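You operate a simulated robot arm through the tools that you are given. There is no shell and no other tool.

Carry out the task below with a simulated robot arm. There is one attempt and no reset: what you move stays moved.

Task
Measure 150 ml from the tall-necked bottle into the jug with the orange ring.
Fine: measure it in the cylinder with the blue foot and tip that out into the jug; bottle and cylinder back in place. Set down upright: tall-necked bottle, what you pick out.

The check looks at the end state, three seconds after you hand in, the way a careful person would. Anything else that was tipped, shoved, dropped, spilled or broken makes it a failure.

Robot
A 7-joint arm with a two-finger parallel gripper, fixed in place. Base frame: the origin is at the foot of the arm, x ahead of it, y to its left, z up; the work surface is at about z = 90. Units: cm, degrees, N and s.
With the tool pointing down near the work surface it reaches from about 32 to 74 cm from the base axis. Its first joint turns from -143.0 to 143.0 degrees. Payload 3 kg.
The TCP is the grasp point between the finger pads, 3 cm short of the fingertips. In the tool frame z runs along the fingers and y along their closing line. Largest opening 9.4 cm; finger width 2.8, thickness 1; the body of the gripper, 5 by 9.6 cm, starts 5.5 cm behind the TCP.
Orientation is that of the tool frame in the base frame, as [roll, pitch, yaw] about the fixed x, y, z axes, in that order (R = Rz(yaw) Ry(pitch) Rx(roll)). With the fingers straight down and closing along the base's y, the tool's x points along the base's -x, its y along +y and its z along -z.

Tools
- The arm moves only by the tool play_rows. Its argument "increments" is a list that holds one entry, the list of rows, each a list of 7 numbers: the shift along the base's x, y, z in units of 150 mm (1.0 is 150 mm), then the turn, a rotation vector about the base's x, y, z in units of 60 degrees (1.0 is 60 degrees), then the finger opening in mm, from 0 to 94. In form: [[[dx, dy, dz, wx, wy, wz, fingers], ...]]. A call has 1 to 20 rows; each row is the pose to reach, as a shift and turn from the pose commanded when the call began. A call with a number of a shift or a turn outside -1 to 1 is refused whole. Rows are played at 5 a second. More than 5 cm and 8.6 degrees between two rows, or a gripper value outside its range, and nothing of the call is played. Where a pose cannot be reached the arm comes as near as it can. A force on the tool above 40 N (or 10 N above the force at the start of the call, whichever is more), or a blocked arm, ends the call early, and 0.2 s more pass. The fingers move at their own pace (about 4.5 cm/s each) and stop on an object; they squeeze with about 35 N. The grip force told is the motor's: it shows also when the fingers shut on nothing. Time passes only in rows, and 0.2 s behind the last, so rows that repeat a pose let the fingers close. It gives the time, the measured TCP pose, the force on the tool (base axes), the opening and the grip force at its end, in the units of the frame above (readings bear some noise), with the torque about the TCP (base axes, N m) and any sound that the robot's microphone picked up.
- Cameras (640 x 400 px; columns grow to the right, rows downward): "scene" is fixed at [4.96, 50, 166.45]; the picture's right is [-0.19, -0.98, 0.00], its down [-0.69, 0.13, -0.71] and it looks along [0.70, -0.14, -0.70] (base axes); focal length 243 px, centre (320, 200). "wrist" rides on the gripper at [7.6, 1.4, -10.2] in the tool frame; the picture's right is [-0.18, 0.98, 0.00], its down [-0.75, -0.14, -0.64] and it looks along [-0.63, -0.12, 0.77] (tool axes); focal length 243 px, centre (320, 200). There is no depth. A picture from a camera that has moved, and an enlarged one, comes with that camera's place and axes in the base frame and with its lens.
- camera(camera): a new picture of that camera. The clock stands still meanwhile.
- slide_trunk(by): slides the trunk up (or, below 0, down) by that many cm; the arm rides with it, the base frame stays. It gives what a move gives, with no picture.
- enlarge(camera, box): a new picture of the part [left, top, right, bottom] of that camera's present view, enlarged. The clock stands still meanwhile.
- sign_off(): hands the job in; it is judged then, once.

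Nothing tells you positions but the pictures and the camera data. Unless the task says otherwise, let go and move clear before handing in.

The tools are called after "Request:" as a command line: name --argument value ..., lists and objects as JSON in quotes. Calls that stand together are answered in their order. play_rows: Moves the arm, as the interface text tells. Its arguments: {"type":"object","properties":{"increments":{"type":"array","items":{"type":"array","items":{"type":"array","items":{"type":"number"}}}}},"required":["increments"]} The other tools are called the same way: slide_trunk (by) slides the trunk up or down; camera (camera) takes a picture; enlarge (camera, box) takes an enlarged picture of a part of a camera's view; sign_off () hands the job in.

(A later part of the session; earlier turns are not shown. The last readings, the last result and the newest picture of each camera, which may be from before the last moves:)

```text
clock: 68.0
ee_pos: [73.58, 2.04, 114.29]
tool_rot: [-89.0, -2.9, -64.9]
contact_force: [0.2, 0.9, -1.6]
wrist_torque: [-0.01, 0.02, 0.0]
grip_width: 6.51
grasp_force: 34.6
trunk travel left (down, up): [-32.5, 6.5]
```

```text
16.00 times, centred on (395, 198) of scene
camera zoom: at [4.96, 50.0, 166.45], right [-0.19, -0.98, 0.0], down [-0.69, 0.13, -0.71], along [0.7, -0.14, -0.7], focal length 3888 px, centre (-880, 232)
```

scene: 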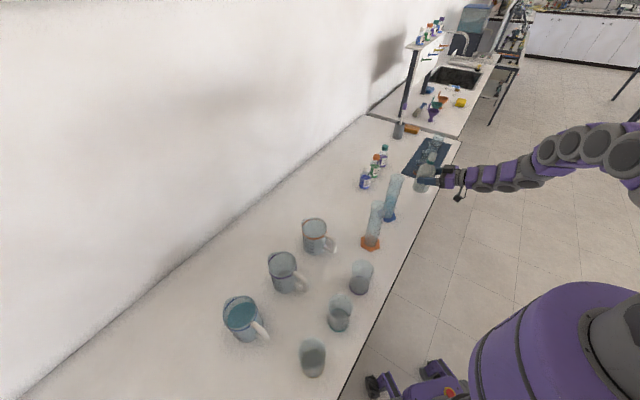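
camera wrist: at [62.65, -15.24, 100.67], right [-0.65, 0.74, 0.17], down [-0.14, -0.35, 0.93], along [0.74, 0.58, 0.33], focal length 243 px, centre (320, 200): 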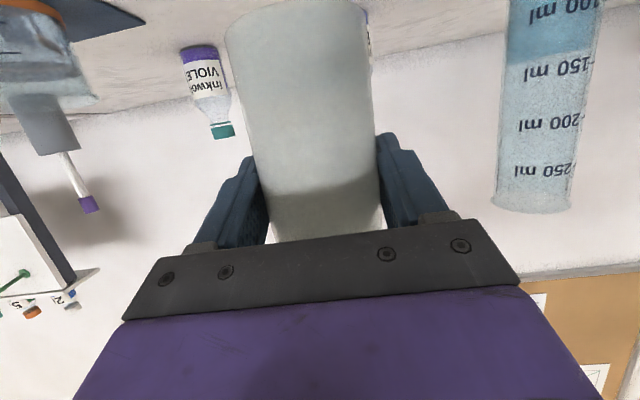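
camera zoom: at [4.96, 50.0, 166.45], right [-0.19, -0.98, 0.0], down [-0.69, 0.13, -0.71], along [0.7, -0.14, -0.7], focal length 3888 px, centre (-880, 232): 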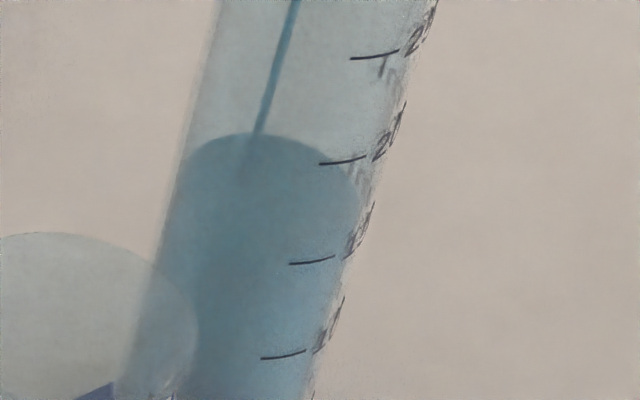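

About 148.5 ml; a half-second more plus the run-out while tilting back should land on 150. Then I go back to the eye-level reading position.

Request:
play_rows --increments '[[[0, 0, 0, 0, 0, 0, 0], [0, 0, 0, 0, 0, 0, 0], [0, 0, 0, 0, 0, 0, 0], [0, 0, 0, 0.1, 0.1, 0, 0], [0, 0, 0, 0.2, 0.2, 0, 0], [0, 0, 0, 0.3, 0.3, 0, 0], [0, 0, 0, 0.4, 0.4, 0, 0], [0, 0, 0, 0.5, 0.5, 0, 0], [0, 0, 0, 0.6, 0.6, 0, 0], [0, 0, 0, 0.7, 0.7, 0, 0], [0, 0, 0, 0.8, 0.8, 0, 0], [0, 0, 0, 0.9, 0.9, 0, 0]]]'

Request:
play_rows --increments '[[[0, 0, 0, 0.1, 0.1, 0, 0], [0, 0, 0, 0.1977, 0.1977, 0, 0], [-0.025, -0.158, -0.163, 0.1977, 0.1977, 0, 0], [-0.05, -0.316, -0.326, 0.1977, 0.1977, 0, 0], [-0.075, -0.475, -0.49, 0.1977, 0.1977, 0, 0], [-0.1, -0.633, -0.653, 0.1977, 0.1977, 0, 0], [-0.1, -0.633, -0.653, 0.1977, 0.1977, 0, 0], [-0.1, -0.633, -0.653, 0.1977, 0.1977, 0, 0]]]'

Request:
camera --camera "wrist"

Request:
enlarge --camera "wrist" --box '[490, 0, 630, 90]'

Request:
enlarge --camera "wrist" --box '[500, 30, 620, 105]'

```text
clock: 70.6
ee_pos: [73.61, 1.94, 113.9]
tool_rot: [-138.8, 64.2, -96.6]
contact_force: [0.2, -0.8, -0.8]
wrist_torque: [-0.02, 0.03, -0.02]
grip_width: 6.52
grasp_force: 34.5
trunk travel left (down, up): [-32.5, 6.5]
```

```text
clock: 72.4
ee_pos: [72.16, -7.56, 104.29]
tool_rot: [180.0, 70.1, -134.8]
contact_force: [-0.4, -0.2, -1.3]
wrist_torque: [-0.06, -0.01, 0.03]
grip_width: 6.49
grasp_force: 34.8
trunk travel left (down, up): [-32.5, 6.5]
```

```text
taken
camera wrist: at [62.54, -15.34, 100.8], right [-0.65, 0.74, 0.17], down [-0.14, -0.35, 0.93], along [0.74, 0.58, 0.33], focal length 243 px, centre (320, 200)
```

wrist: 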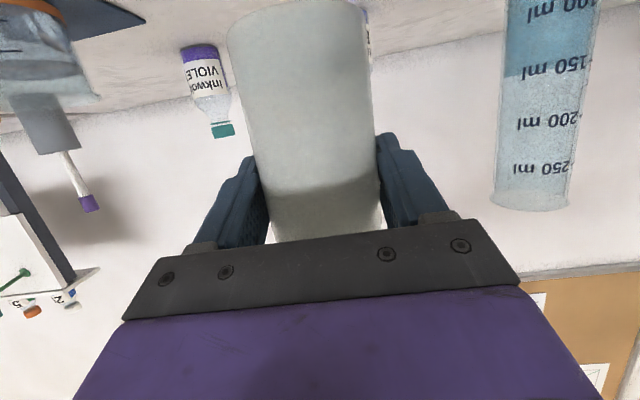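

```text
4.44 times, centred on (560, 45) of wrist
camera zoom: at [62.54, -15.34, 100.8], right [-0.65, 0.74, 0.17], down [-0.14, -0.35, 0.93], along [0.74, 0.58, 0.33], focal length 1078 px, centre (-747, 889)
```

zoom: 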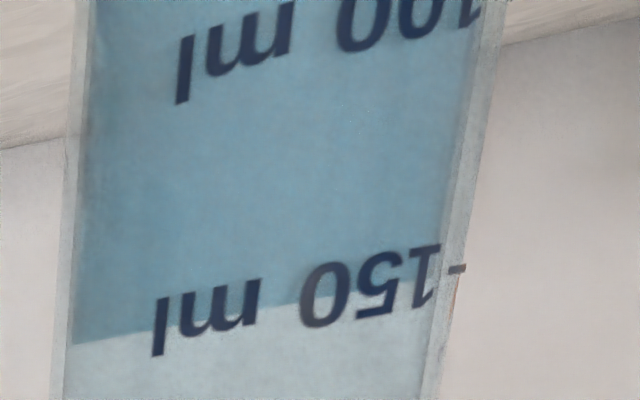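

```text
5.33 times, centred on (560, 68) of wrist
camera zoom: at [62.54, -15.34, 100.8], right [-0.65, 0.74, 0.17], down [-0.14, -0.35, 0.93], along [0.74, 0.58, 0.33], focal length 1294 px, centre (-960, 907)
```

zoom: 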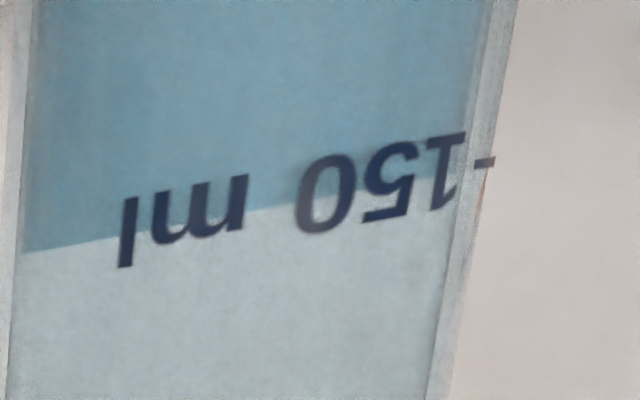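

The level line now passes exactly through the 150 mark's centre (within about 1 ml). Now I return the bottle to its original spot: forward along the approach line, then down to just above the table.

Request:
play_rows --increments '[[[0.1, 0.1, 0, 0, 0, 0, 0], [0.2, 0.2, 0, 0, 0, 0, 0], [0.296, 0.303, 0, 0, 0, 0, 0], [0.296, 0.303, -0.15, 0, 0, 0, 0], [0.296, 0.303, -0.3, 0, 0, 0, 0], [0.296, 0.303, -0.4, 0, 0, 0, 0], [0.296, 0.303, -0.44, 0, 0, 0, 0], [0.296, 0.303, -0.44, 0, 0, 0, 0]]]'

Request:
enlarge --camera "scene" --box '[375, 140, 455, 220]'

Request:
camera --camera "wrist"

```text
clock: 74.2
ee_pos: [76.47, -3.2, 97.62]
tool_rot: [179.9, 70.1, -135.0]
contact_force: [0.2, 0.6, -1.2]
wrist_torque: [-0.02, 0.01, 0.02]
grip_width: 6.51
grasp_force: 35.0
trunk travel left (down, up): [-32.5, 6.5]
```

```text
5.00 times, centred on (415, 180) of scene
camera zoom: at [4.96, 50.0, 166.45], right [-0.19, -0.98, 0.0], down [-0.69, 0.13, -0.71], along [0.7, -0.14, -0.7], focal length 1215 px, centre (-155, 300)
```

zoom: 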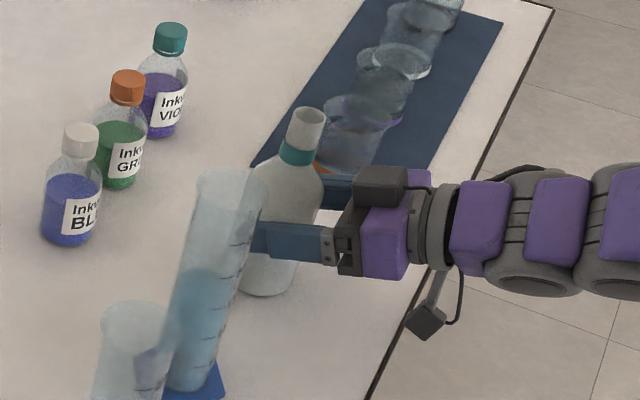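

```text
taken
camera wrist: at [66.83, -10.88, 93.99], right [-0.65, 0.74, 0.17], down [-0.14, -0.35, 0.93], along [0.74, 0.58, 0.33], focal length 243 px, centre (320, 200)
```

wrist: 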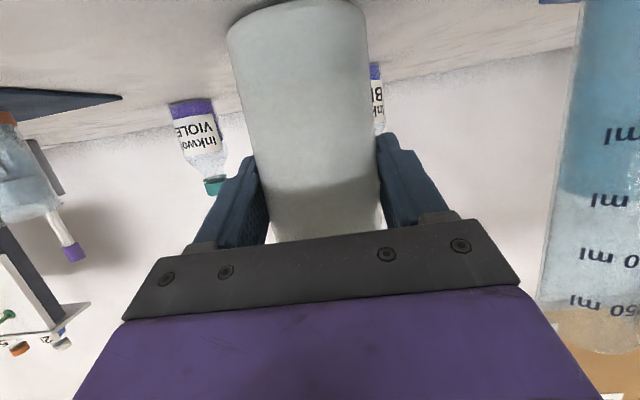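

The bottle is back above its original spot, upright, hovering ~3 mm. I'll lower it the last bit slowly and check the contact force.

Request:
play_rows --increments '[[[0, 0, -0.006, 0, 0, 0, 0], [0, 0, -0.012, 0, 0, 0, 0], [0, 0, -0.018, 0, 0, 0, 0], [0, 0, -0.018, 0, 0, 0, 0]]]'

Request:
enlarge --camera "scene" --box '[390, 150, 430, 210]'

Request:
enlarge --camera "wrist" --box '[200, 0, 400, 125]'

```text
clock: 75.2
ee_pos: [76.46, -2.91, 97.6]
tool_rot: [179.9, 70.1, -134.9]
contact_force: [-0.2, -0.3, 3.0]
wrist_torque: [-0.08, -0.09, 0.0]
grip_width: 6.5
grasp_force: 34.8
trunk travel left (down, up): [-32.5, 6.5]
```

```text
6.67 times, centred on (410, 180) of scene
camera zoom: at [4.96, 50.0, 166.45], right [-0.19, -0.98, 0.0], down [-0.69, 0.13, -0.71], along [0.7, -0.14, -0.7], focal length 1620 px, centre (-280, 333)
```

zoom: 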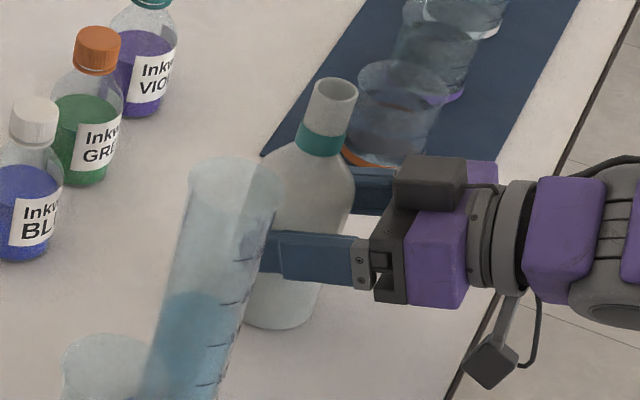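

```text
3.20 times, centred on (300, 62) of wrist
camera zoom: at [66.83, -10.7, 93.87], right [-0.65, 0.74, 0.17], down [-0.15, -0.35, 0.93], along [0.74, 0.58, 0.33], focal length 776 px, centre (384, 640)
```

zoom: 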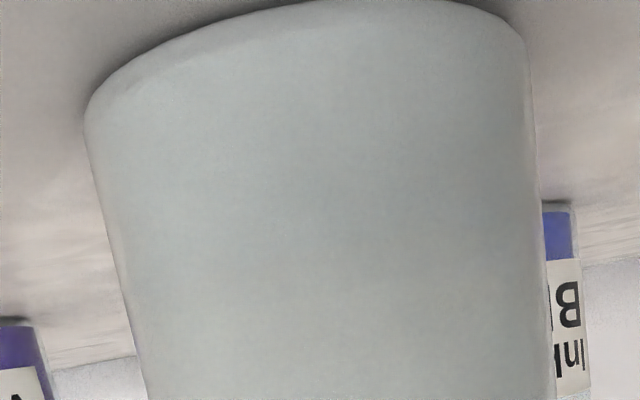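

The bottle stands on the table (contact force turned upward). I'll open the fingers and check that it stays upright.

Request:
play_rows --increments '[[[0, 0, 0.005, 0, 0, 0, 68], [0, 0, 0.005, 0, 0, 0, 75], [0, 0, 0.005, 0, 0, 0, 85], [0, 0, 0.005, 0, 0, 0, 94], [0, 0, 0.005, 0, 0, 0, 94], [0, 0, 0.005, 0, 0, 0, 94]]]'

Request:
enlarge --camera "scene" --box '[390, 150, 430, 210]'

Request:
camera --camera "wrist"

```text
clock: 76.6
ee_pos: [76.42, -3.01, 97.64]
tool_rot: [179.9, 70.1, -135.0]
contact_force: [-0.5, -0.1, 0.6]
wrist_torque: [0.02, 0.02, 0.0]
grip_width: 9.4
grasp_force: 0.1
trunk travel left (down, up): [-32.5, 6.5]
```

```text
6.67 times, centred on (410, 180) of scene
camera zoom: at [4.96, 50.0, 166.45], right [-0.19, -0.98, 0.0], down [-0.69, 0.13, -0.71], along [0.7, -0.14, -0.7], focal length 1620 px, centre (-280, 333)
```

zoom: 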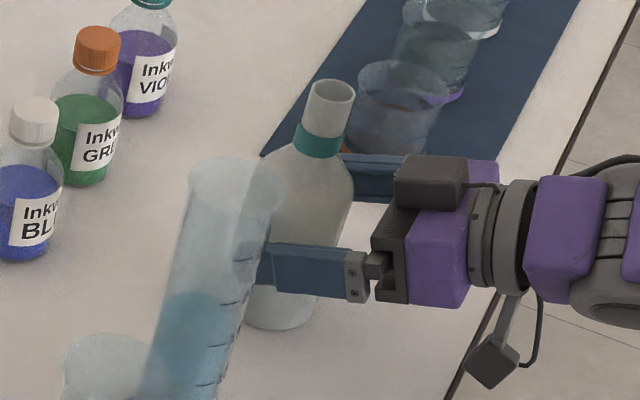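

```text
taken
camera wrist: at [66.84, -10.77, 93.9], right [-0.65, 0.74, 0.17], down [-0.14, -0.35, 0.93], along [0.74, 0.58, 0.33], focal length 243 px, centre (320, 200)
```

wrist: 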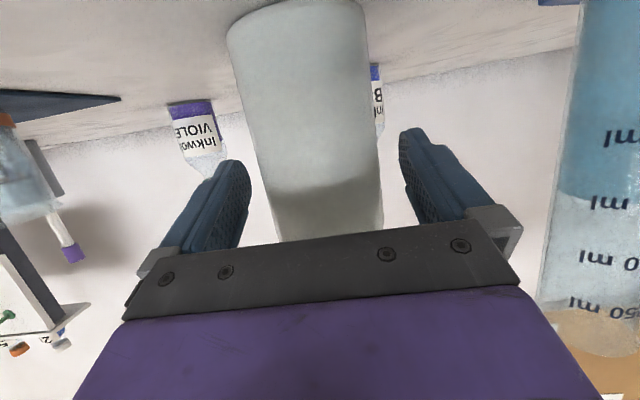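

The bottle stands upright in its place. I'll back straight out along the approach line, then check everything.

Request:
play_rows --increments '[[[-0.1, -0.1, 0, 0, 0, 0, 94], [-0.25, -0.25, 0, 0, 0, 0, 94], [-0.42, -0.42, 0, 0, 0, 0, 94], [-0.6, -0.6, 0, 0, 0, 0, 94], [-0.6, -0.6, 0, 0, 0, 0, 94]]]'

Request:
camera --camera "wrist"

Request:
enlarge --camera "scene" --box '[330, 140, 450, 260]'

Request:
enlarge --camera "scene" --box '[280, 200, 380, 300]'

```text
clock: 77.8
ee_pos: [67.51, -12.03, 97.45]
tool_rot: [179.9, 70.1, -135.0]
contact_force: [-0.7, 1.1, -0.7]
wrist_torque: [0.01, 0.01, -0.03]
grip_width: 9.41
grasp_force: 0.1
trunk travel left (down, up): [-32.5, 6.5]
```

```text
taken
camera wrist: at [57.84, -19.78, 93.77], right [-0.65, 0.74, 0.17], down [-0.14, -0.35, 0.93], along [0.74, 0.58, 0.33], focal length 243 px, centre (320, 200)
```

wrist: 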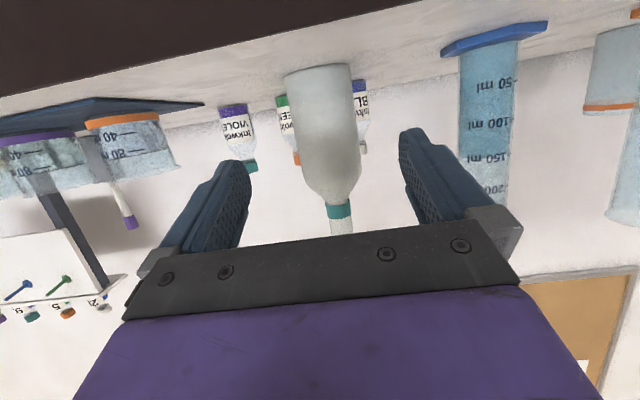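

```text
3.33 times, centred on (390, 200) of scene
camera zoom: at [4.96, 50.0, 166.45], right [-0.19, -0.98, 0.0], down [-0.69, 0.13, -0.71], along [0.7, -0.14, -0.7], focal length 810 px, centre (87, 200)
```

zoom: 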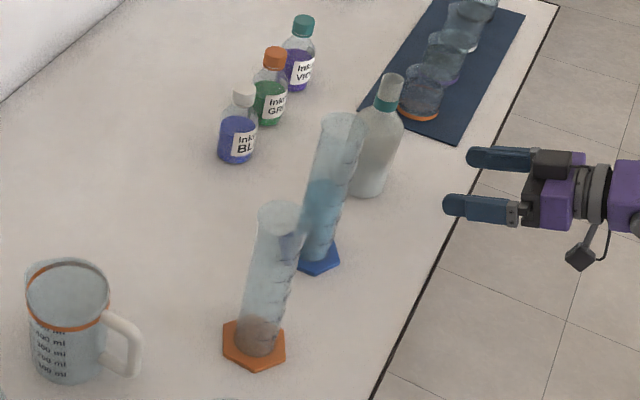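

```text
4.00 times, centred on (330, 250) of scene
camera zoom: at [4.96, 50.0, 166.45], right [-0.19, -0.98, 0.0], down [-0.69, 0.13, -0.71], along [0.7, -0.14, -0.7], focal length 972 px, centre (280, 0)
```

zoom: 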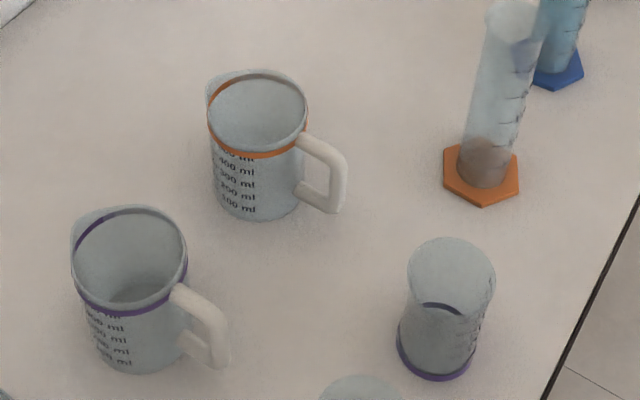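

All objects are upright and in place; the jug is at about (57,41.8) with its rim at z≈101.5, handle towards me. Before picking up the cylinder I'll test in free air whether the arm can do a forward pour posture above the jug (avoids the beaker and orange cylinder). First, up and a small yaw.

Request:
play_rows --increments '[[[0, 0, 0.3, 0, 0, 0, 94], [0, 0, 0.6, 0, 0, 0.06, 94], [0, 0, 0.9, 0, 0, 0.12, 94], [0, 0, 1.0, 0, 0, 0.183, 94], [0, 0, 1.0, 0, 0, 0.183, 94]]]'

Request:
play_rows --increments '[[[0, 0, 0.3, 0, 0, 0, 94], [0, 0.1, 0.6, -0.1, 0.067, 0, 94], [-0.05, 0.25, 0.85, -0.21, 0.142, 0, 94], [-0.1, 0.4, 1.0, -0.32, 0.216, 0, 94], [-0.2, 0.6, 1.0, -0.43, 0.29, 0, 94], [-0.3, 0.8, 1.0, -0.54, 0.364, 0, 94], [-0.4, 1.0, 1.0, -0.65, 0.438, 0, 94], [-0.4, 1.0, 1.0, -0.74, 0.499, 0, 94], [-0.4, 1.0, 1.0, -0.829, 0.559, 0, 94], [-0.4, 1.0, 1.0, -0.829, 0.559, 0, 94]]]'

Request:
camera --camera "scene"

```text
clock: 79.0
ee_pos: [67.51, -12.15, 112.42]
tool_rot: [179.9, 70.1, -124.1]
contact_force: [-0.7, -0.5, 0.0]
wrist_torque: [0.02, -0.02, -0.01]
grip_width: 9.41
grasp_force: 0.1
trunk travel left (down, up): [-32.5, 6.5]
```

```text
clock: 81.2
ee_pos: [61.58, 3.07, 127.52]
tool_rot: [-180.0, 10.0, -124.0]
contact_force: [-0.5, 0.5, 0.0]
wrist_torque: [-0.05, 0.0, -0.01]
grip_width: 9.41
grasp_force: 0.0
trunk travel left (down, up): [-32.5, 6.5]
```

```text
taken
```

scene: 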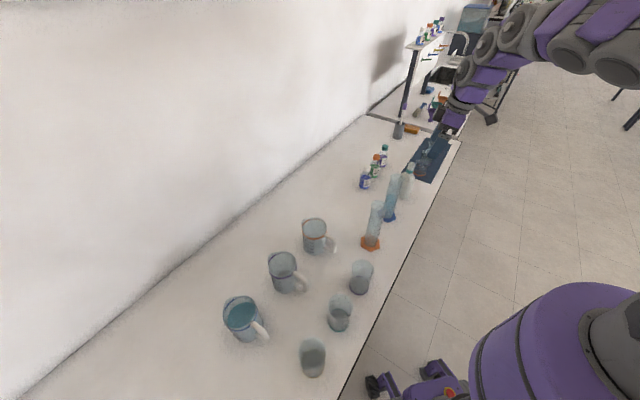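

The arm goes through this easily. Now over towards the jug at height and pitch further to the final pouring angle (120° below horizontal) as a dry run.

Request:
play_rows --increments '[[[-0.09, 0.24, 0, 0, 0, 0, 94], [-0.18, 0.48, 0, 0, 0, 0, 94], [-0.28, 0.72, 0, 0, 0, 0, 94], [-0.38, 0.95, 0, 0, 0, 0, 94]]]'

Request:
play_rows --increments '[[[-0.09, 0.24, 0, -0.1, 0.067, 0, 94], [-0.18, 0.48, 0, -0.2, 0.135, 0, 94], [-0.28, 0.72, 0, -0.3, 0.202, 0, 94], [-0.38, 0.95, 0, -0.4, 0.27, 0, 94], [-0.38, 0.95, 0, -0.48, 0.324, 0, 94], [-0.38, 0.95, 0, -0.553, 0.373, 0, 94], [-0.38, 0.95, 0, -0.553, 0.373, 0, 94]]]'

Request:
camera --camera "scene"

Request:
camera --camera "wrist"

```text
clock: 82.2
ee_pos: [55.76, 17.67, 127.81]
tool_rot: [180.0, 10.0, -123.9]
contact_force: [-0.6, -0.2, -0.2]
wrist_torque: [-0.04, -0.01, 0.01]
grip_width: 9.41
grasp_force: 0.0
trunk travel left (down, up): [-32.5, 6.5]
```

```text
clock: 83.8
ee_pos: [46.33, 29.99, 126.65]
tool_rot: [179.8, -29.8, -123.9]
contact_force: [0.3, -0.3, -0.4]
wrist_torque: [0.03, 0.05, 0.0]
grip_width: 9.41
grasp_force: 0.0
out of reach, approached as far as the arm can: row 5, 6, 7
trunk travel left (down, up): [-32.5, 6.5]
```

```text
taken
```

scene: 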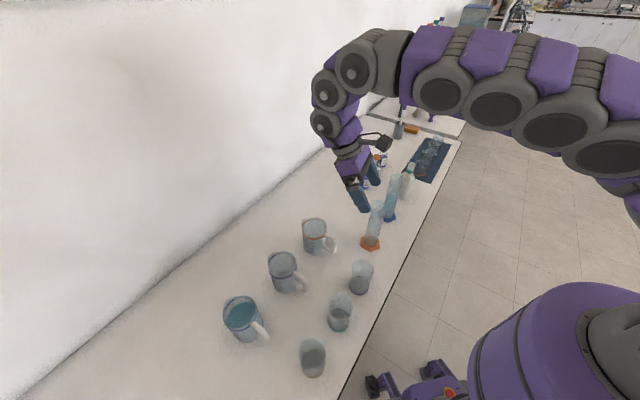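

```text
taken
camera wrist: at [44.28, 29.43, 139.26], right [-0.73, 0.68, -0.09], down [0.66, 0.73, 0.18], along [0.19, 0.07, -0.98], focal length 243 px, centre (320, 200)
```

wrist: 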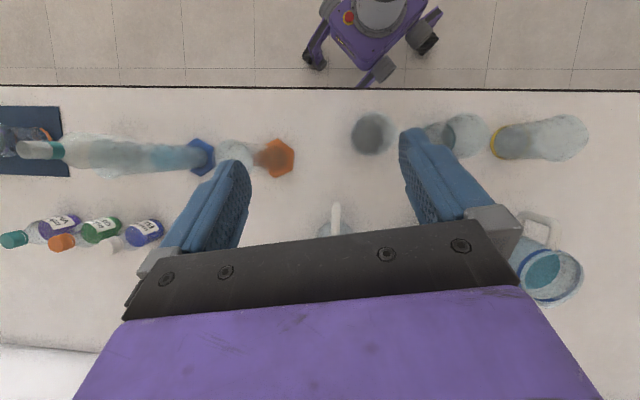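

The orientation is reachable; the position was at the reach limit only because of the height. I'll continue the dry run by lowering to pouring height (z≈112).

Request:
play_rows --increments '[[[0, 0, -0.25, 0, 0, 0, 94], [0, 0, -0.5, 0, 0, 0, 94], [0.08, 0.03, -0.75, 0, 0, 0, 94], [0.17, 0.07, -0.97, 0, 0, 0, 94], [0.26, 0.113, -0.97, 0, 0, 0, 94], [0.26, 0.113, -0.97, 0, 0, 0, 94]]]'

Request:
camera --camera "scene"

```text
clock: 85.2
ee_pos: [44.56, 28.75, 114.56]
tool_rot: [-180.0, -30.0, -123.8]
contact_force: [0.0, 0.2, -0.1]
wrist_torque: [0.01, 0.02, -0.03]
grip_width: 9.4
grasp_force: 0.0
out of reach, approached as far as the arm can: row 2, 3, 4, 5, 6
trunk travel left (down, up): [-32.5, 6.5]
```

```text
taken
```

scene: 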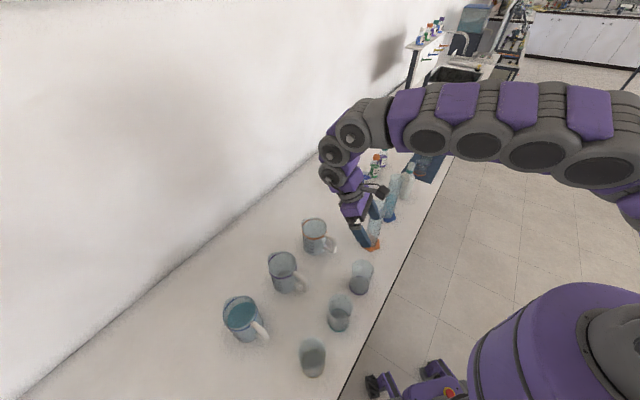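

At 120° the arm is at its reach limit, so I'll check a gentler final pitch (105°), which suffices if I grasp the cylinder with a flatter tool.

Request:
play_rows --increments '[[[0.0, 0.0, 0, 0.08, -0.054, 0, 94], [0.1, 0.06, 0, 0.16, -0.108, 0, 94], [0.2, 0.11, 0, 0.207, -0.14, 0, 94], [0.3, 0.16, 0, 0.207, -0.14, 0, 94], [0.38, 0.21, -0.1, 0.207, -0.14, 0, 94], [0.38, 0.21, -0.17, 0.207, -0.14, 0, 94], [0.38, 0.21, -0.17, 0.207, -0.14, 0, 94]]]'

Request:
camera --camera "scene"

Request:
camera --camera "wrist"

```text
clock: 86.8
ee_pos: [50.07, 31.8, 112.27]
tool_rot: [180.0, -14.9, -123.8]
contact_force: [-0.2, 0.2, -0.6]
wrist_torque: [-0.02, 0.03, 0.02]
grip_width: 9.39
grasp_force: 0.1
out of reach, approached as far as the arm can: row 6
trunk travel left (down, up): [-32.5, 6.5]
```

```text
taken
```

scene: 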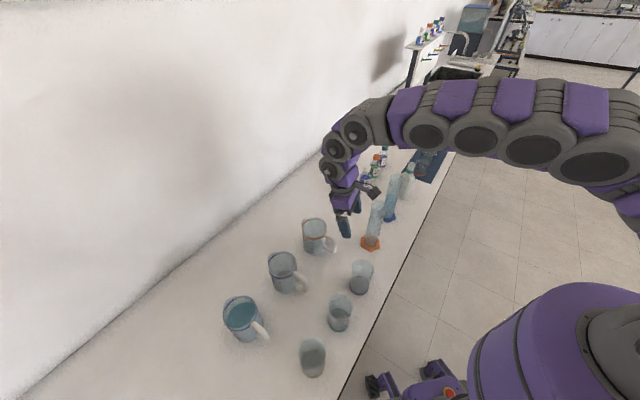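

```text
taken
camera wrist: at [46.15, 28.64, 124.13], right [-0.72, 0.7, -0.05], down [0.62, 0.66, 0.43], along [0.33, 0.28, -0.9], focal length 243 px, centre (320, 200)
```

wrist: 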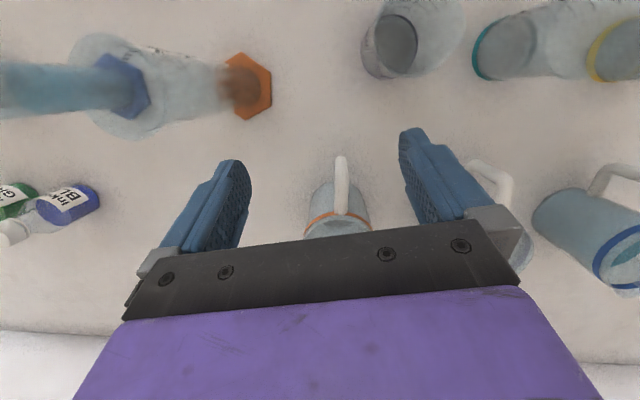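

Pitch 105° is reachable right at the jug, so a forward pour will work with a cylinder grasped at ~8° pitch. Now I rise and go back towards the blue-foot cylinder.

Request:
play_rows --increments '[[[0, 0, 0.3, 0, 0, 0, 94], [0, 0, 0.6, 0, 0, 0, 94], [0, 0, 0.9, 0, 0, 0, 94], [0, 0, 1.0, 0.104, -0.07, 0, 94], [0, -0.1, 1.0, 0.207, -0.14, 0, 94], [0.05, -0.25, 1.0, 0.311, -0.21, 0, 94], [0.1, -0.4, 1.0, 0.415, -0.28, 0, 94], [0.15, -0.55, 1.0, 0.518, -0.349, 0, 94], [0.2, -0.7, 1.0, 0.622, -0.419, 0, 94], [0.25, -0.85, 1.0, 0.725, -0.489, 0, 94], [0.29, -1.0, 1.0, 0.829, -0.559, 0, 94]]]'

Request:
play_rows --increments '[[[0.09, -0.25, 0, 0, 0, 0, 94], [0.17, -0.5, 0, 0, 0, 0, 94], [0.25, -0.75, 0, 0, 0, 0, 94], [0.31, -1.0, 0, 0, 0, 0, 94]]]'

Request:
camera --camera "scene"

```text
clock: 89.2
ee_pos: [54.6, 16.42, 126.92]
tool_rot: [179.9, 45.1, -124.2]
contact_force: [0.6, -0.1, -0.5]
wrist_torque: [-0.03, -0.01, 0.0]
grip_width: 9.42
grasp_force: 0.1
trunk travel left (down, up): [-32.5, 6.5]
```

```text
clock: 90.2
ee_pos: [59.14, 1.44, 126.99]
tool_rot: [179.7, 45.0, -124.1]
contact_force: [0.4, 0.2, -0.5]
wrist_torque: [0.0, -0.01, 0.01]
grip_width: 9.4
grasp_force: 0.1
trunk travel left (down, up): [-32.5, 6.5]
```

```text
taken
```

scene: 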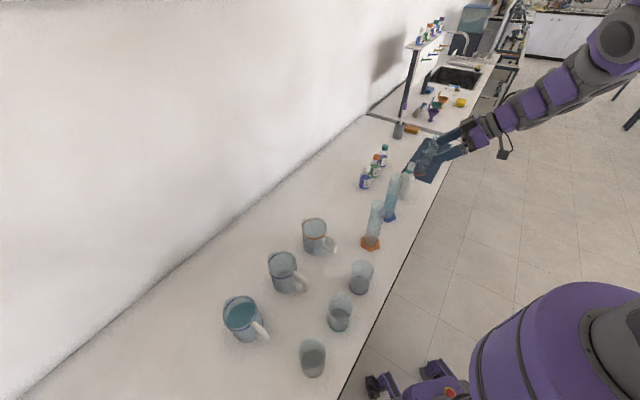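

Now flatten the tool to 8° below horizontal, in line with the cylinder, still at safe height.

Request:
play_rows --increments '[[[0.0, -0.03, 0, 0.102, -0.069, 0, 94], [0.005, -0.06, 0, 0.204, -0.138, 0, 94], [0.01, -0.09, 0, 0.307, -0.207, 0, 94], [0.013, -0.12, 0, 0.409, -0.276, 0, 94], [0.013, -0.153, 0, 0.511, -0.345, 0, 94], [0.013, -0.153, 0, 0.511, -0.345, 0, 94]]]'

Request:
camera --camera "wrist"

```text
clock: 91.6
ee_pos: [59.22, -0.74, 127.04]
tool_rot: [-179.7, 82.1, -123.8]
contact_force: [-0.7, 0.2, 0.3]
wrist_torque: [0.03, -0.03, -0.02]
grip_width: 9.4
grasp_force: 0.2
trunk travel left (down, up): [-32.5, 6.5]
```

```text
taken
camera wrist: at [51.81, -9.33, 120.9], right [-0.8, 0.57, 0.18], down [-0.18, -0.52, 0.83], along [0.57, 0.64, 0.52], focal length 243 px, centre (320, 200)
```

wrist: 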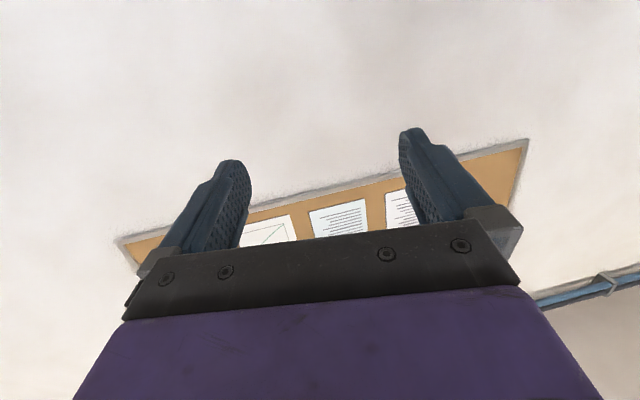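

Descending to z≈112 in front of the cylinder, then checking the view.

Request:
play_rows --increments '[[[0, 0, -0.3, 0, 0, 0, 94], [0, 0, -0.6, 0, 0, 0, 94], [0, 0, -0.9, 0, 0, 0, 94], [0, 0, -1.0, 0, 0, 0, 94], [0, 0, -1.0, 0, 0, 0, 94]]]'

Request:
play_rows --increments '[[[0, 0, -0.3, 0, 0, 0, 94], [0, 0, -0.6, 0, 0, 0, 94], [0, 0, -0.8, 0, 0, 0, 94], [0, 0, -0.8, 0, 0, 0, 94]]]'

Request:
camera --camera "wrist"

Request:
camera --camera "scene"

```text
clock: 92.8
ee_pos: [59.33, -0.54, 111.84]
tool_rot: [-179.7, 82.2, -123.5]
contact_force: [-0.1, 1.0, 0.4]
wrist_torque: [0.0, 0.03, 0.0]
grip_width: 9.42
grasp_force: 0.1
trunk travel left (down, up): [-32.5, 6.5]
```

```text
clock: 93.8
ee_pos: [59.7, -0.61, 100.22]
tool_rot: [-179.6, 82.1, -123.7]
contact_force: [-0.1, 0.0, -0.1]
wrist_torque: [0.01, 0.0, 0.02]
grip_width: 9.42
grasp_force: 0.1
trunk travel left (down, up): [-32.5, 6.5]
```

```text
taken
camera wrist: at [52.26, -9.23, 94.05], right [-0.8, 0.57, 0.18], down [-0.18, -0.52, 0.83], along [0.57, 0.64, 0.52], focal length 243 px, centre (320, 200)
```

wrist: 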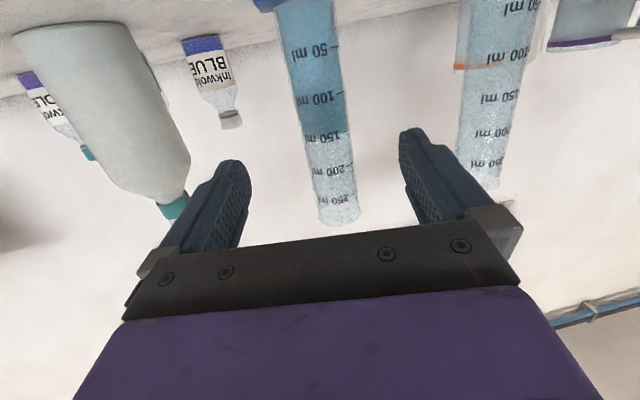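

```text
taken
```

scene: 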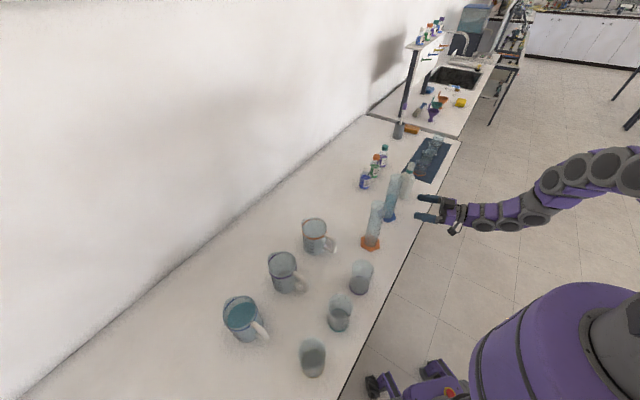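

The cylinder is centred between the open fingers. I'll advance 8 cm and re-check.

Request:
play_rows --increments '[[[0.1, 0.149, 0, 0, 0, 0, 94], [0.2, 0.297, 0, 0, 0, 0, 94], [0.298, 0.443, 0, 0, 0, 0, 94], [0.298, 0.443, 0, 0, 0, 0, 94]]]'

Request:
camera --camera "wrist"

Request:
enlarge --camera "scene" --box '[360, 150, 460, 250]'

```text
clock: 94.8
ee_pos: [63.85, 6.1, 99.95]
tool_rot: [179.9, 81.9, -124.1]
contact_force: [0.1, -0.4, -0.6]
wrist_torque: [0.01, -0.03, -0.05]
grip_width: 9.43
grasp_force: 0.0
trunk travel left (down, up): [-32.5, 6.5]
```

```text
taken
camera wrist: at [56.45, -2.52, 93.92], right [-0.8, 0.57, 0.18], down [-0.18, -0.52, 0.84], along [0.57, 0.64, 0.52], focal length 243 px, centre (320, 200)
```

wrist: 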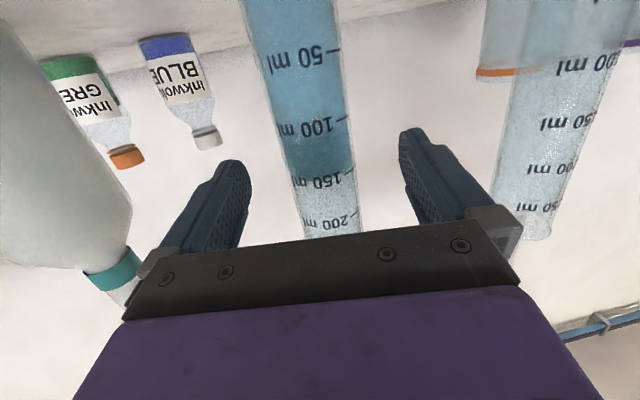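

```text
4.00 times, centred on (410, 200) of scene
camera zoom: at [4.96, 50.0, 166.45], right [-0.19, -0.98, 0.0], down [-0.69, 0.13, -0.71], along [0.7, -0.14, -0.7], focal length 972 px, centre (-40, 200)
```

zoom: 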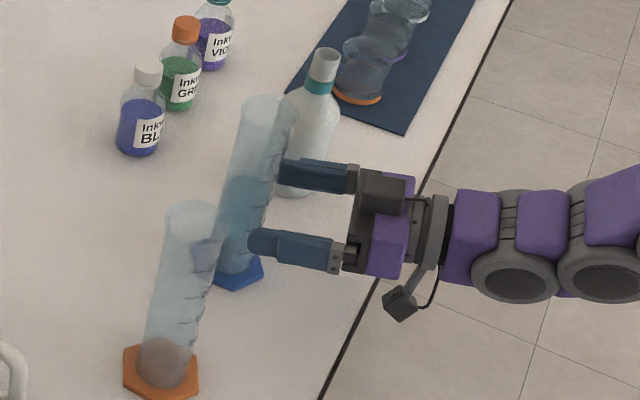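

Still well centred (within 2 mm). Advancing the final 4.2 cm, then closing.

Request:
play_rows --increments '[[[0.06, 0.08, 0, 0, 0, 0, 94], [0.12, 0.165, 0, 0, 0, 0, 94], [0.163, 0.229, 0, 0, 0, 0, 94], [0.163, 0.229, 0, 0, 0, 0, 94]]]'

Request:
camera --camera "wrist"

Request:
enlarge --camera "scene" --box '[360, 150, 460, 250]'

```text
clock: 95.8
ee_pos: [66.4, 9.47, 100.01]
tool_rot: [-179.9, 82.1, -123.8]
contact_force: [0.1, -0.6, -0.4]
wrist_torque: [-0.02, -0.02, 0.0]
grip_width: 9.42
grasp_force: 0.1
trunk travel left (down, up): [-32.5, 6.5]
```

```text
taken
camera wrist: at [58.81, 0.78, 93.96], right [-0.8, 0.57, 0.18], down [-0.18, -0.52, 0.84], along [0.57, 0.64, 0.52], focal length 243 px, centre (320, 200)
```

wrist: 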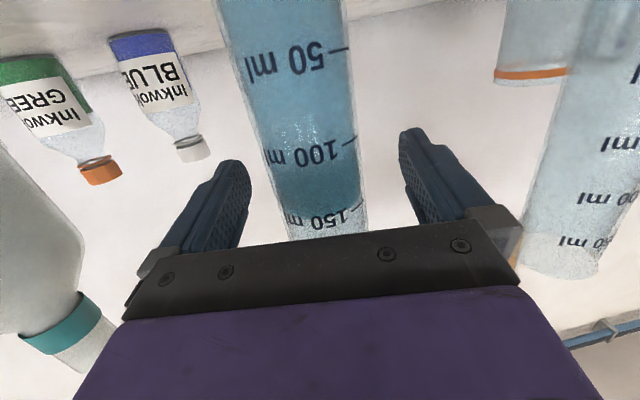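

```text
4.00 times, centred on (410, 200) of scene
camera zoom: at [4.96, 50.0, 166.45], right [-0.19, -0.98, 0.0], down [-0.69, 0.13, -0.71], along [0.7, -0.14, -0.7], focal length 972 px, centre (-40, 200)
```

zoom: 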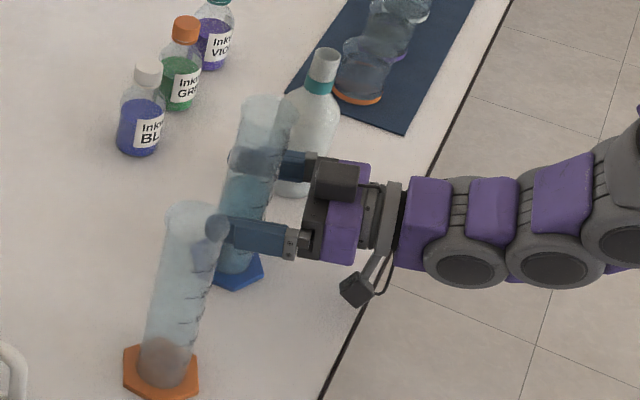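

Squarely between the pads. Closing on the cylinder.

Request:
play_rows --increments '[[[0, 0, 0, 0, 0, 0, 60], [0, 0, 0, 0, 0, 0, 40], [0, 0, 0, 0, 0, 0, 20], [0, 0, 0, 0, 0, 0, 0], [0, 0, 0, 0, 0, 0, 0], [0, 0, 0, 0, 0, 0, 0]]]'

Request:
camera --camera "wrist"

Request:
enlarge --camera "scene" --box '[360, 150, 460, 250]'

```text
clock: 97.2
ee_pos: [66.16, 9.37, 100.15]
tool_rot: [-179.9, 82.0, -123.9]
contact_force: [0.4, 0.7, 0.3]
wrist_torque: [-0.02, -0.02, 0.06]
grip_width: 5.14
grasp_force: 35.0
trunk travel left (down, up): [-32.5, 6.5]
```

```text
taken
camera wrist: at [58.81, 0.75, 93.95], right [-0.8, 0.57, 0.18], down [-0.18, -0.52, 0.84], along [0.57, 0.64, 0.52], focal length 243 px, centre (320, 200)
```

wrist: 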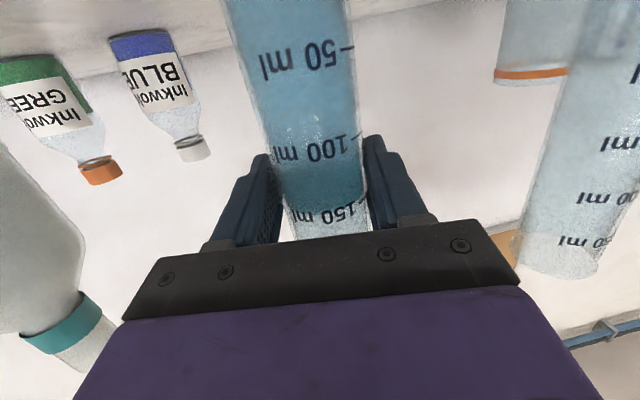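

```text
4.00 times, centred on (410, 200) of scene
camera zoom: at [4.96, 50.0, 166.45], right [-0.19, -0.98, 0.0], down [-0.69, 0.13, -0.71], along [0.7, -0.14, -0.7], focal length 972 px, centre (-40, 200)
```

zoom: 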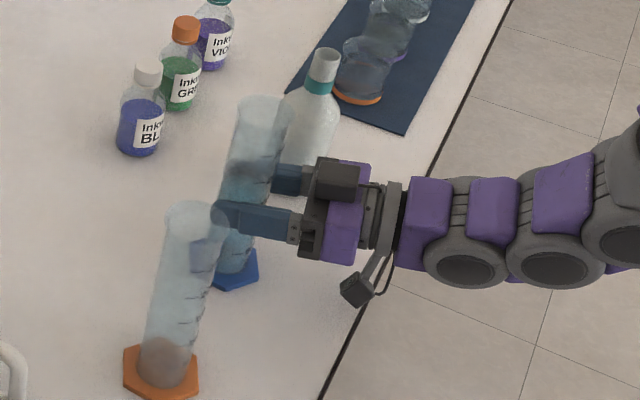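

The cylinder is gripped (5.1 cm). I'll lift it straight up slowly.

Request:
play_rows --increments '[[[0, 0, 0.05, 0, 0, 0, 0], [0, 0, 0.15, 0, 0, 0, 0], [0, 0, 0.3, 0, 0, 0, 0], [0, 0, 0.45, 0, 0, 0, 0], [0, 0, 0.6, 0, 0, 0, 0], [0, 0, 0.75, 0, 0, 0, 0], [0, 0, 0.9, 0, 0, 0, 0], [0, 0, 1.0, 0, 0, 0, 0], [0, 0, 1.0, 0, 0, 0, 0], [0, 0, 1.0, 0, 0, 0, 0]]]'

Request:
camera --camera "wrist"

Request:
enlarge --camera "scene" --box '[340, 120, 460, 240]'

```text
clock: 99.4
ee_pos: [66.26, 9.45, 115.24]
tool_rot: [179.9, 82.0, -123.9]
contact_force: [-0.4, 0.3, -1.7]
wrist_torque: [-0.04, 0.01, -0.03]
grip_width: 5.08
grasp_force: 34.8
trunk travel left (down, up): [-32.5, 6.5]
```

```text
taken
camera wrist: at [58.81, 0.86, 109.03], right [-0.8, 0.57, 0.18], down [-0.18, -0.52, 0.84], along [0.57, 0.64, 0.52], focal length 243 px, centre (320, 200)
```

wrist: 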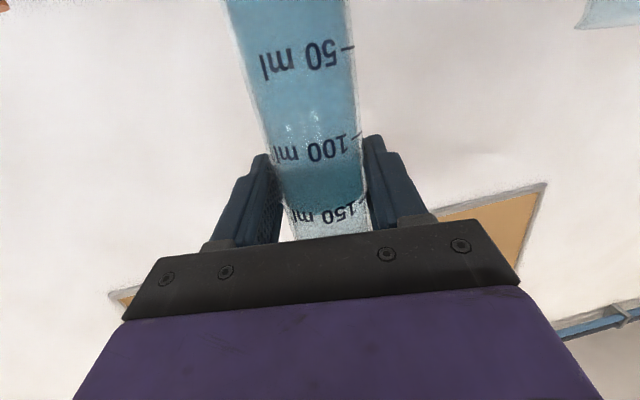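

```text
3.33 times, centred on (400, 180) of scene
camera zoom: at [4.96, 50.0, 166.45], right [-0.19, -0.98, 0.0], down [-0.69, 0.13, -0.71], along [0.7, -0.14, -0.7], focal length 810 px, centre (53, 267)
```

zoom: 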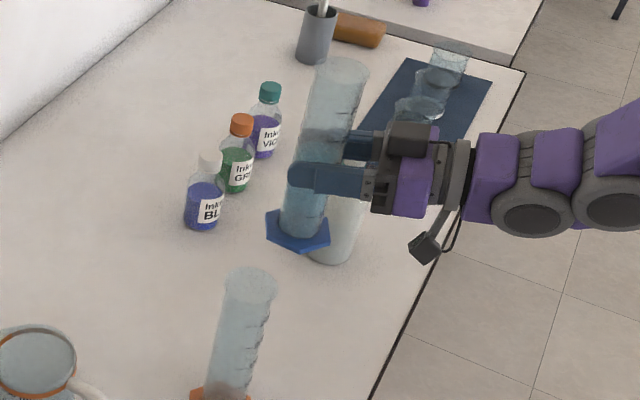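

Cleanly lifted, level still at 150. I'll rise to z≈127 and tilt it forward to 50° (far short of pouring, which would begin near 77°).

Request:
play_rows --increments '[[[0, 0, 0.25, 0, 0, 0, 0], [0, 0, 0.5, 0, 0, 0, 0], [0, 0, 0.7, 0, 0, 0, 0], [0, 0, 0.8, 0, 0, 0, 0], [0, 0, 0.8, -0.099, 0.0664, 0, 0], [0, 0, 0.8, -0.198, 0.133, 0, 0], [0, 0, 0.8, -0.297, 0.199, 0, 0], [0, 0, 0.8, -0.395, 0.266, 0, 0], [0, 0, 0.8, -0.494, 0.332, 0, 0], [0, 0, 0.8, -0.593, 0.399, 0, 0], [0, 0, 0.8, -0.692, 0.465, 0, 0], [0, 0, 0.8, -0.692, 0.465, 0, 0], [0, 0, 0.8, -0.692, 0.465, 0, 0]]]'

Request:
camera --camera "wrist"

Request:
enlarge --camera "scene" --box '[340, 90, 460, 210]'

```text
clock: 102.2
ee_pos: [66.36, 9.56, 127.11]
tool_rot: [179.9, 31.9, -124.0]
contact_force: [0.0, 0.0, -2.5]
wrist_torque: [0.07, -0.03, 0.02]
grip_width: 4.95
grasp_force: 34.8
trunk travel left (down, up): [-32.5, 6.5]
```

```text
taken
camera wrist: at [58.52, 0.39, 131.82], right [-0.73, 0.68, 0.1], down [0.28, 0.17, 0.94], along [0.62, 0.71, -0.32], focal length 243 px, centre (320, 200)
```

wrist: 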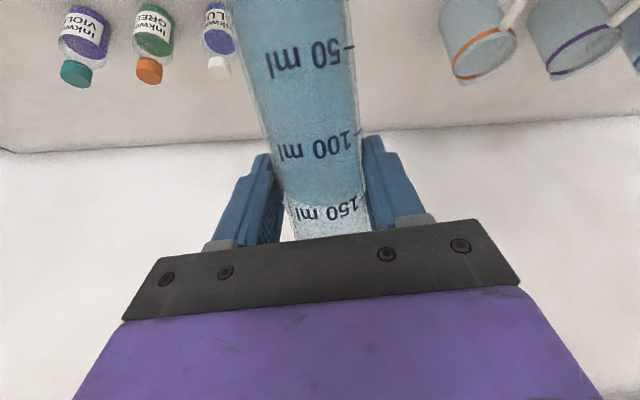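

```text
3.33 times, centred on (400, 150) of scene
camera zoom: at [4.96, 50.0, 166.45], right [-0.19, -0.98, 0.0], down [-0.69, 0.13, -0.71], along [0.7, -0.14, -0.7], focal length 810 px, centre (53, 367)
```

zoom: 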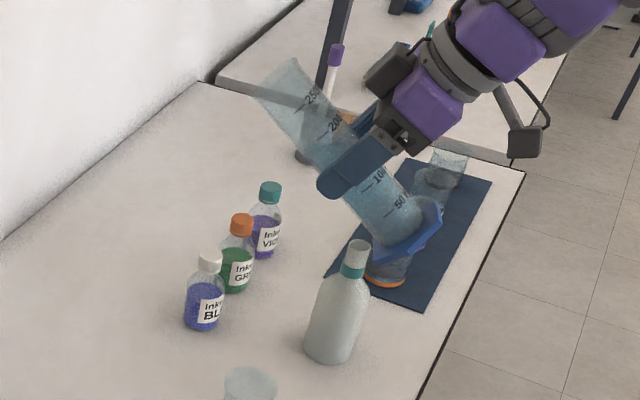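

The liquid is stable at 50° tilt. I'll carry it over towards the jug at this height in two smooth moves.

Request:
play_rows --increments '[[[-0.06, 0.1, 0, 0, 0, 0, 0], [-0.16, 0.25, 0, 0, 0, 0, 0], [-0.28, 0.43, 0, 0, 0, 0, 0], [-0.4, 0.62, 0, 0, 0, 0, 0], [-0.5, 0.777, 0, 0, 0, 0, 0], [-0.5, 0.777, 0, 0, 0, 0, 0]]]'

Request:
play_rows --increments '[[[-0.06, 0.1, 0, 0, 0, 0, 0], [-0.16, 0.25, 0, 0, 0, 0, 0], [-0.28, 0.43, 0, 0, 0, 0, 0], [-0.4, 0.62, 0, 0, 0, 0, 0], [-0.5, 0.777, 0, 0, 0, 0, 0], [-0.5, 0.777, 0, 0, 0, 0, 0]]]'

Request:
camera --camera "scene"

Request:
camera --camera "wrist"

```text
clock: 103.6
ee_pos: [58.99, 21.16, 127.14]
tool_rot: [-179.9, 32.1, -123.9]
contact_force: [-0.3, -0.3, -2.8]
wrist_torque: [0.06, -0.01, 0.0]
grip_width: 4.93
grasp_force: 34.2
trunk travel left (down, up): [-32.5, 6.5]
```

```text
clock: 105.0
ee_pos: [51.2, 32.87, 127.0]
tool_rot: [-179.9, 32.0, -123.9]
contact_force: [0.4, 0.1, -2.2]
wrist_torque: [0.05, -0.03, -0.02]
grip_width: 4.93
grasp_force: 35.5
trunk travel left (down, up): [-32.5, 6.5]
```

```text
taken
```

scene: 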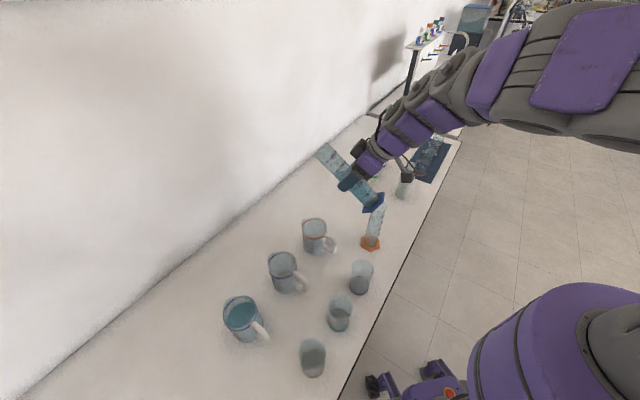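

```text
taken
camera wrist: at [43.44, 23.73, 131.74], right [-0.73, 0.68, 0.1], down [0.28, 0.17, 0.94], along [0.62, 0.72, -0.32], focal length 243 px, centre (320, 200)
```

wrist: 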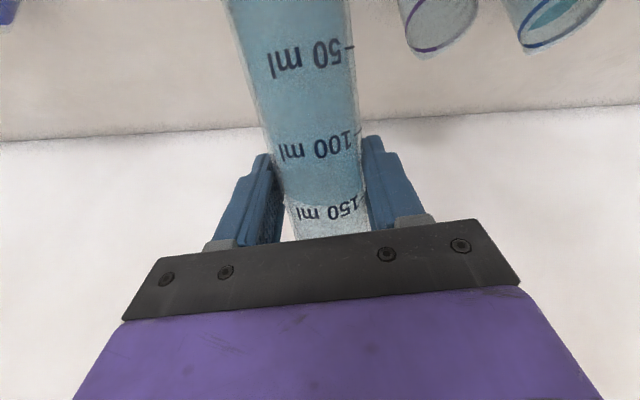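

Above the jug side now. I'll lower to z≈112 while tilting to 65°.

Request:
play_rows --increments '[[[0, 0, -0.2, -0.05, 0.034, 0, 0], [0, 0, -0.45, -0.104, 0.07, 0, 0], [0, 0, -0.7, -0.156, 0.105, 0, 0], [0, 0, -0.9, -0.2075, 0.1395, 0, 0], [0, 0, -1.0, -0.2075, 0.1395, 0, 0], [0, 0, -1.0, -0.2075, 0.1395, 0, 0]]]'

Request:
camera --camera "scene"

Request:
enlarge --camera "scene" --box '[270, 140, 400, 270]'

Request:
camera --camera "wrist"

```text
clock: 106.4
ee_pos: [51.45, 32.8, 111.78]
tool_rot: [-179.9, 16.9, -123.9]
contact_force: [-0.6, -0.3, -1.8]
wrist_torque: [0.01, -0.05, 0.03]
grip_width: 4.93
grasp_force: 35.4
trunk travel left (down, up): [-32.5, 6.5]
```

```text
taken
```

scene: 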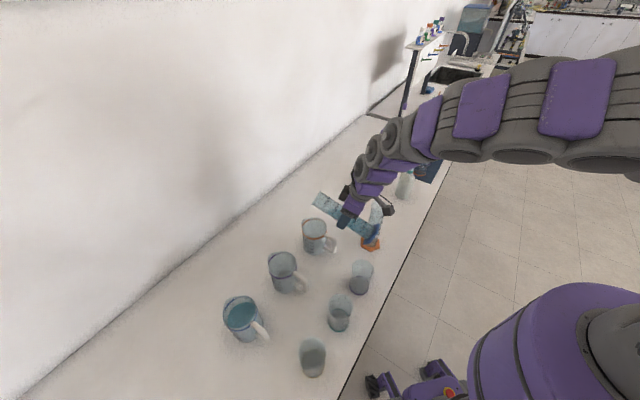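

```text
3.08 times, centred on (335, 205) of scene
camera zoom: at [4.96, 50.0, 166.45], right [-0.19, -0.98, 0.0], down [-0.69, 0.13, -0.71], along [0.7, -0.14, -0.7], focal length 748 px, centre (274, 185)
```

zoom: 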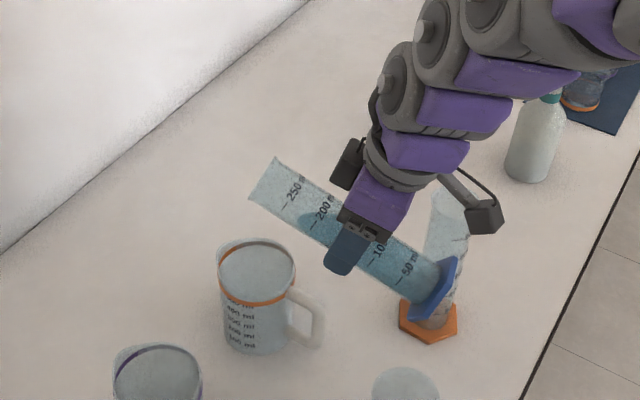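

```text
taken
camera wrist: at [44.55, 25.05, 119.49], right [-0.72, 0.69, 0.05], down [0.41, 0.37, 0.83], along [0.56, 0.62, -0.55], focal length 243 px, centre (320, 200)
```

wrist: 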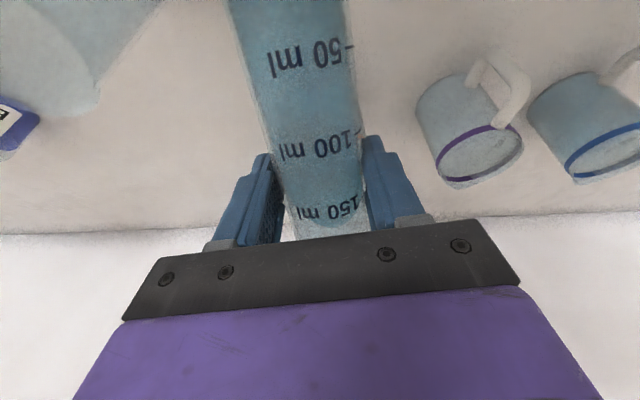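

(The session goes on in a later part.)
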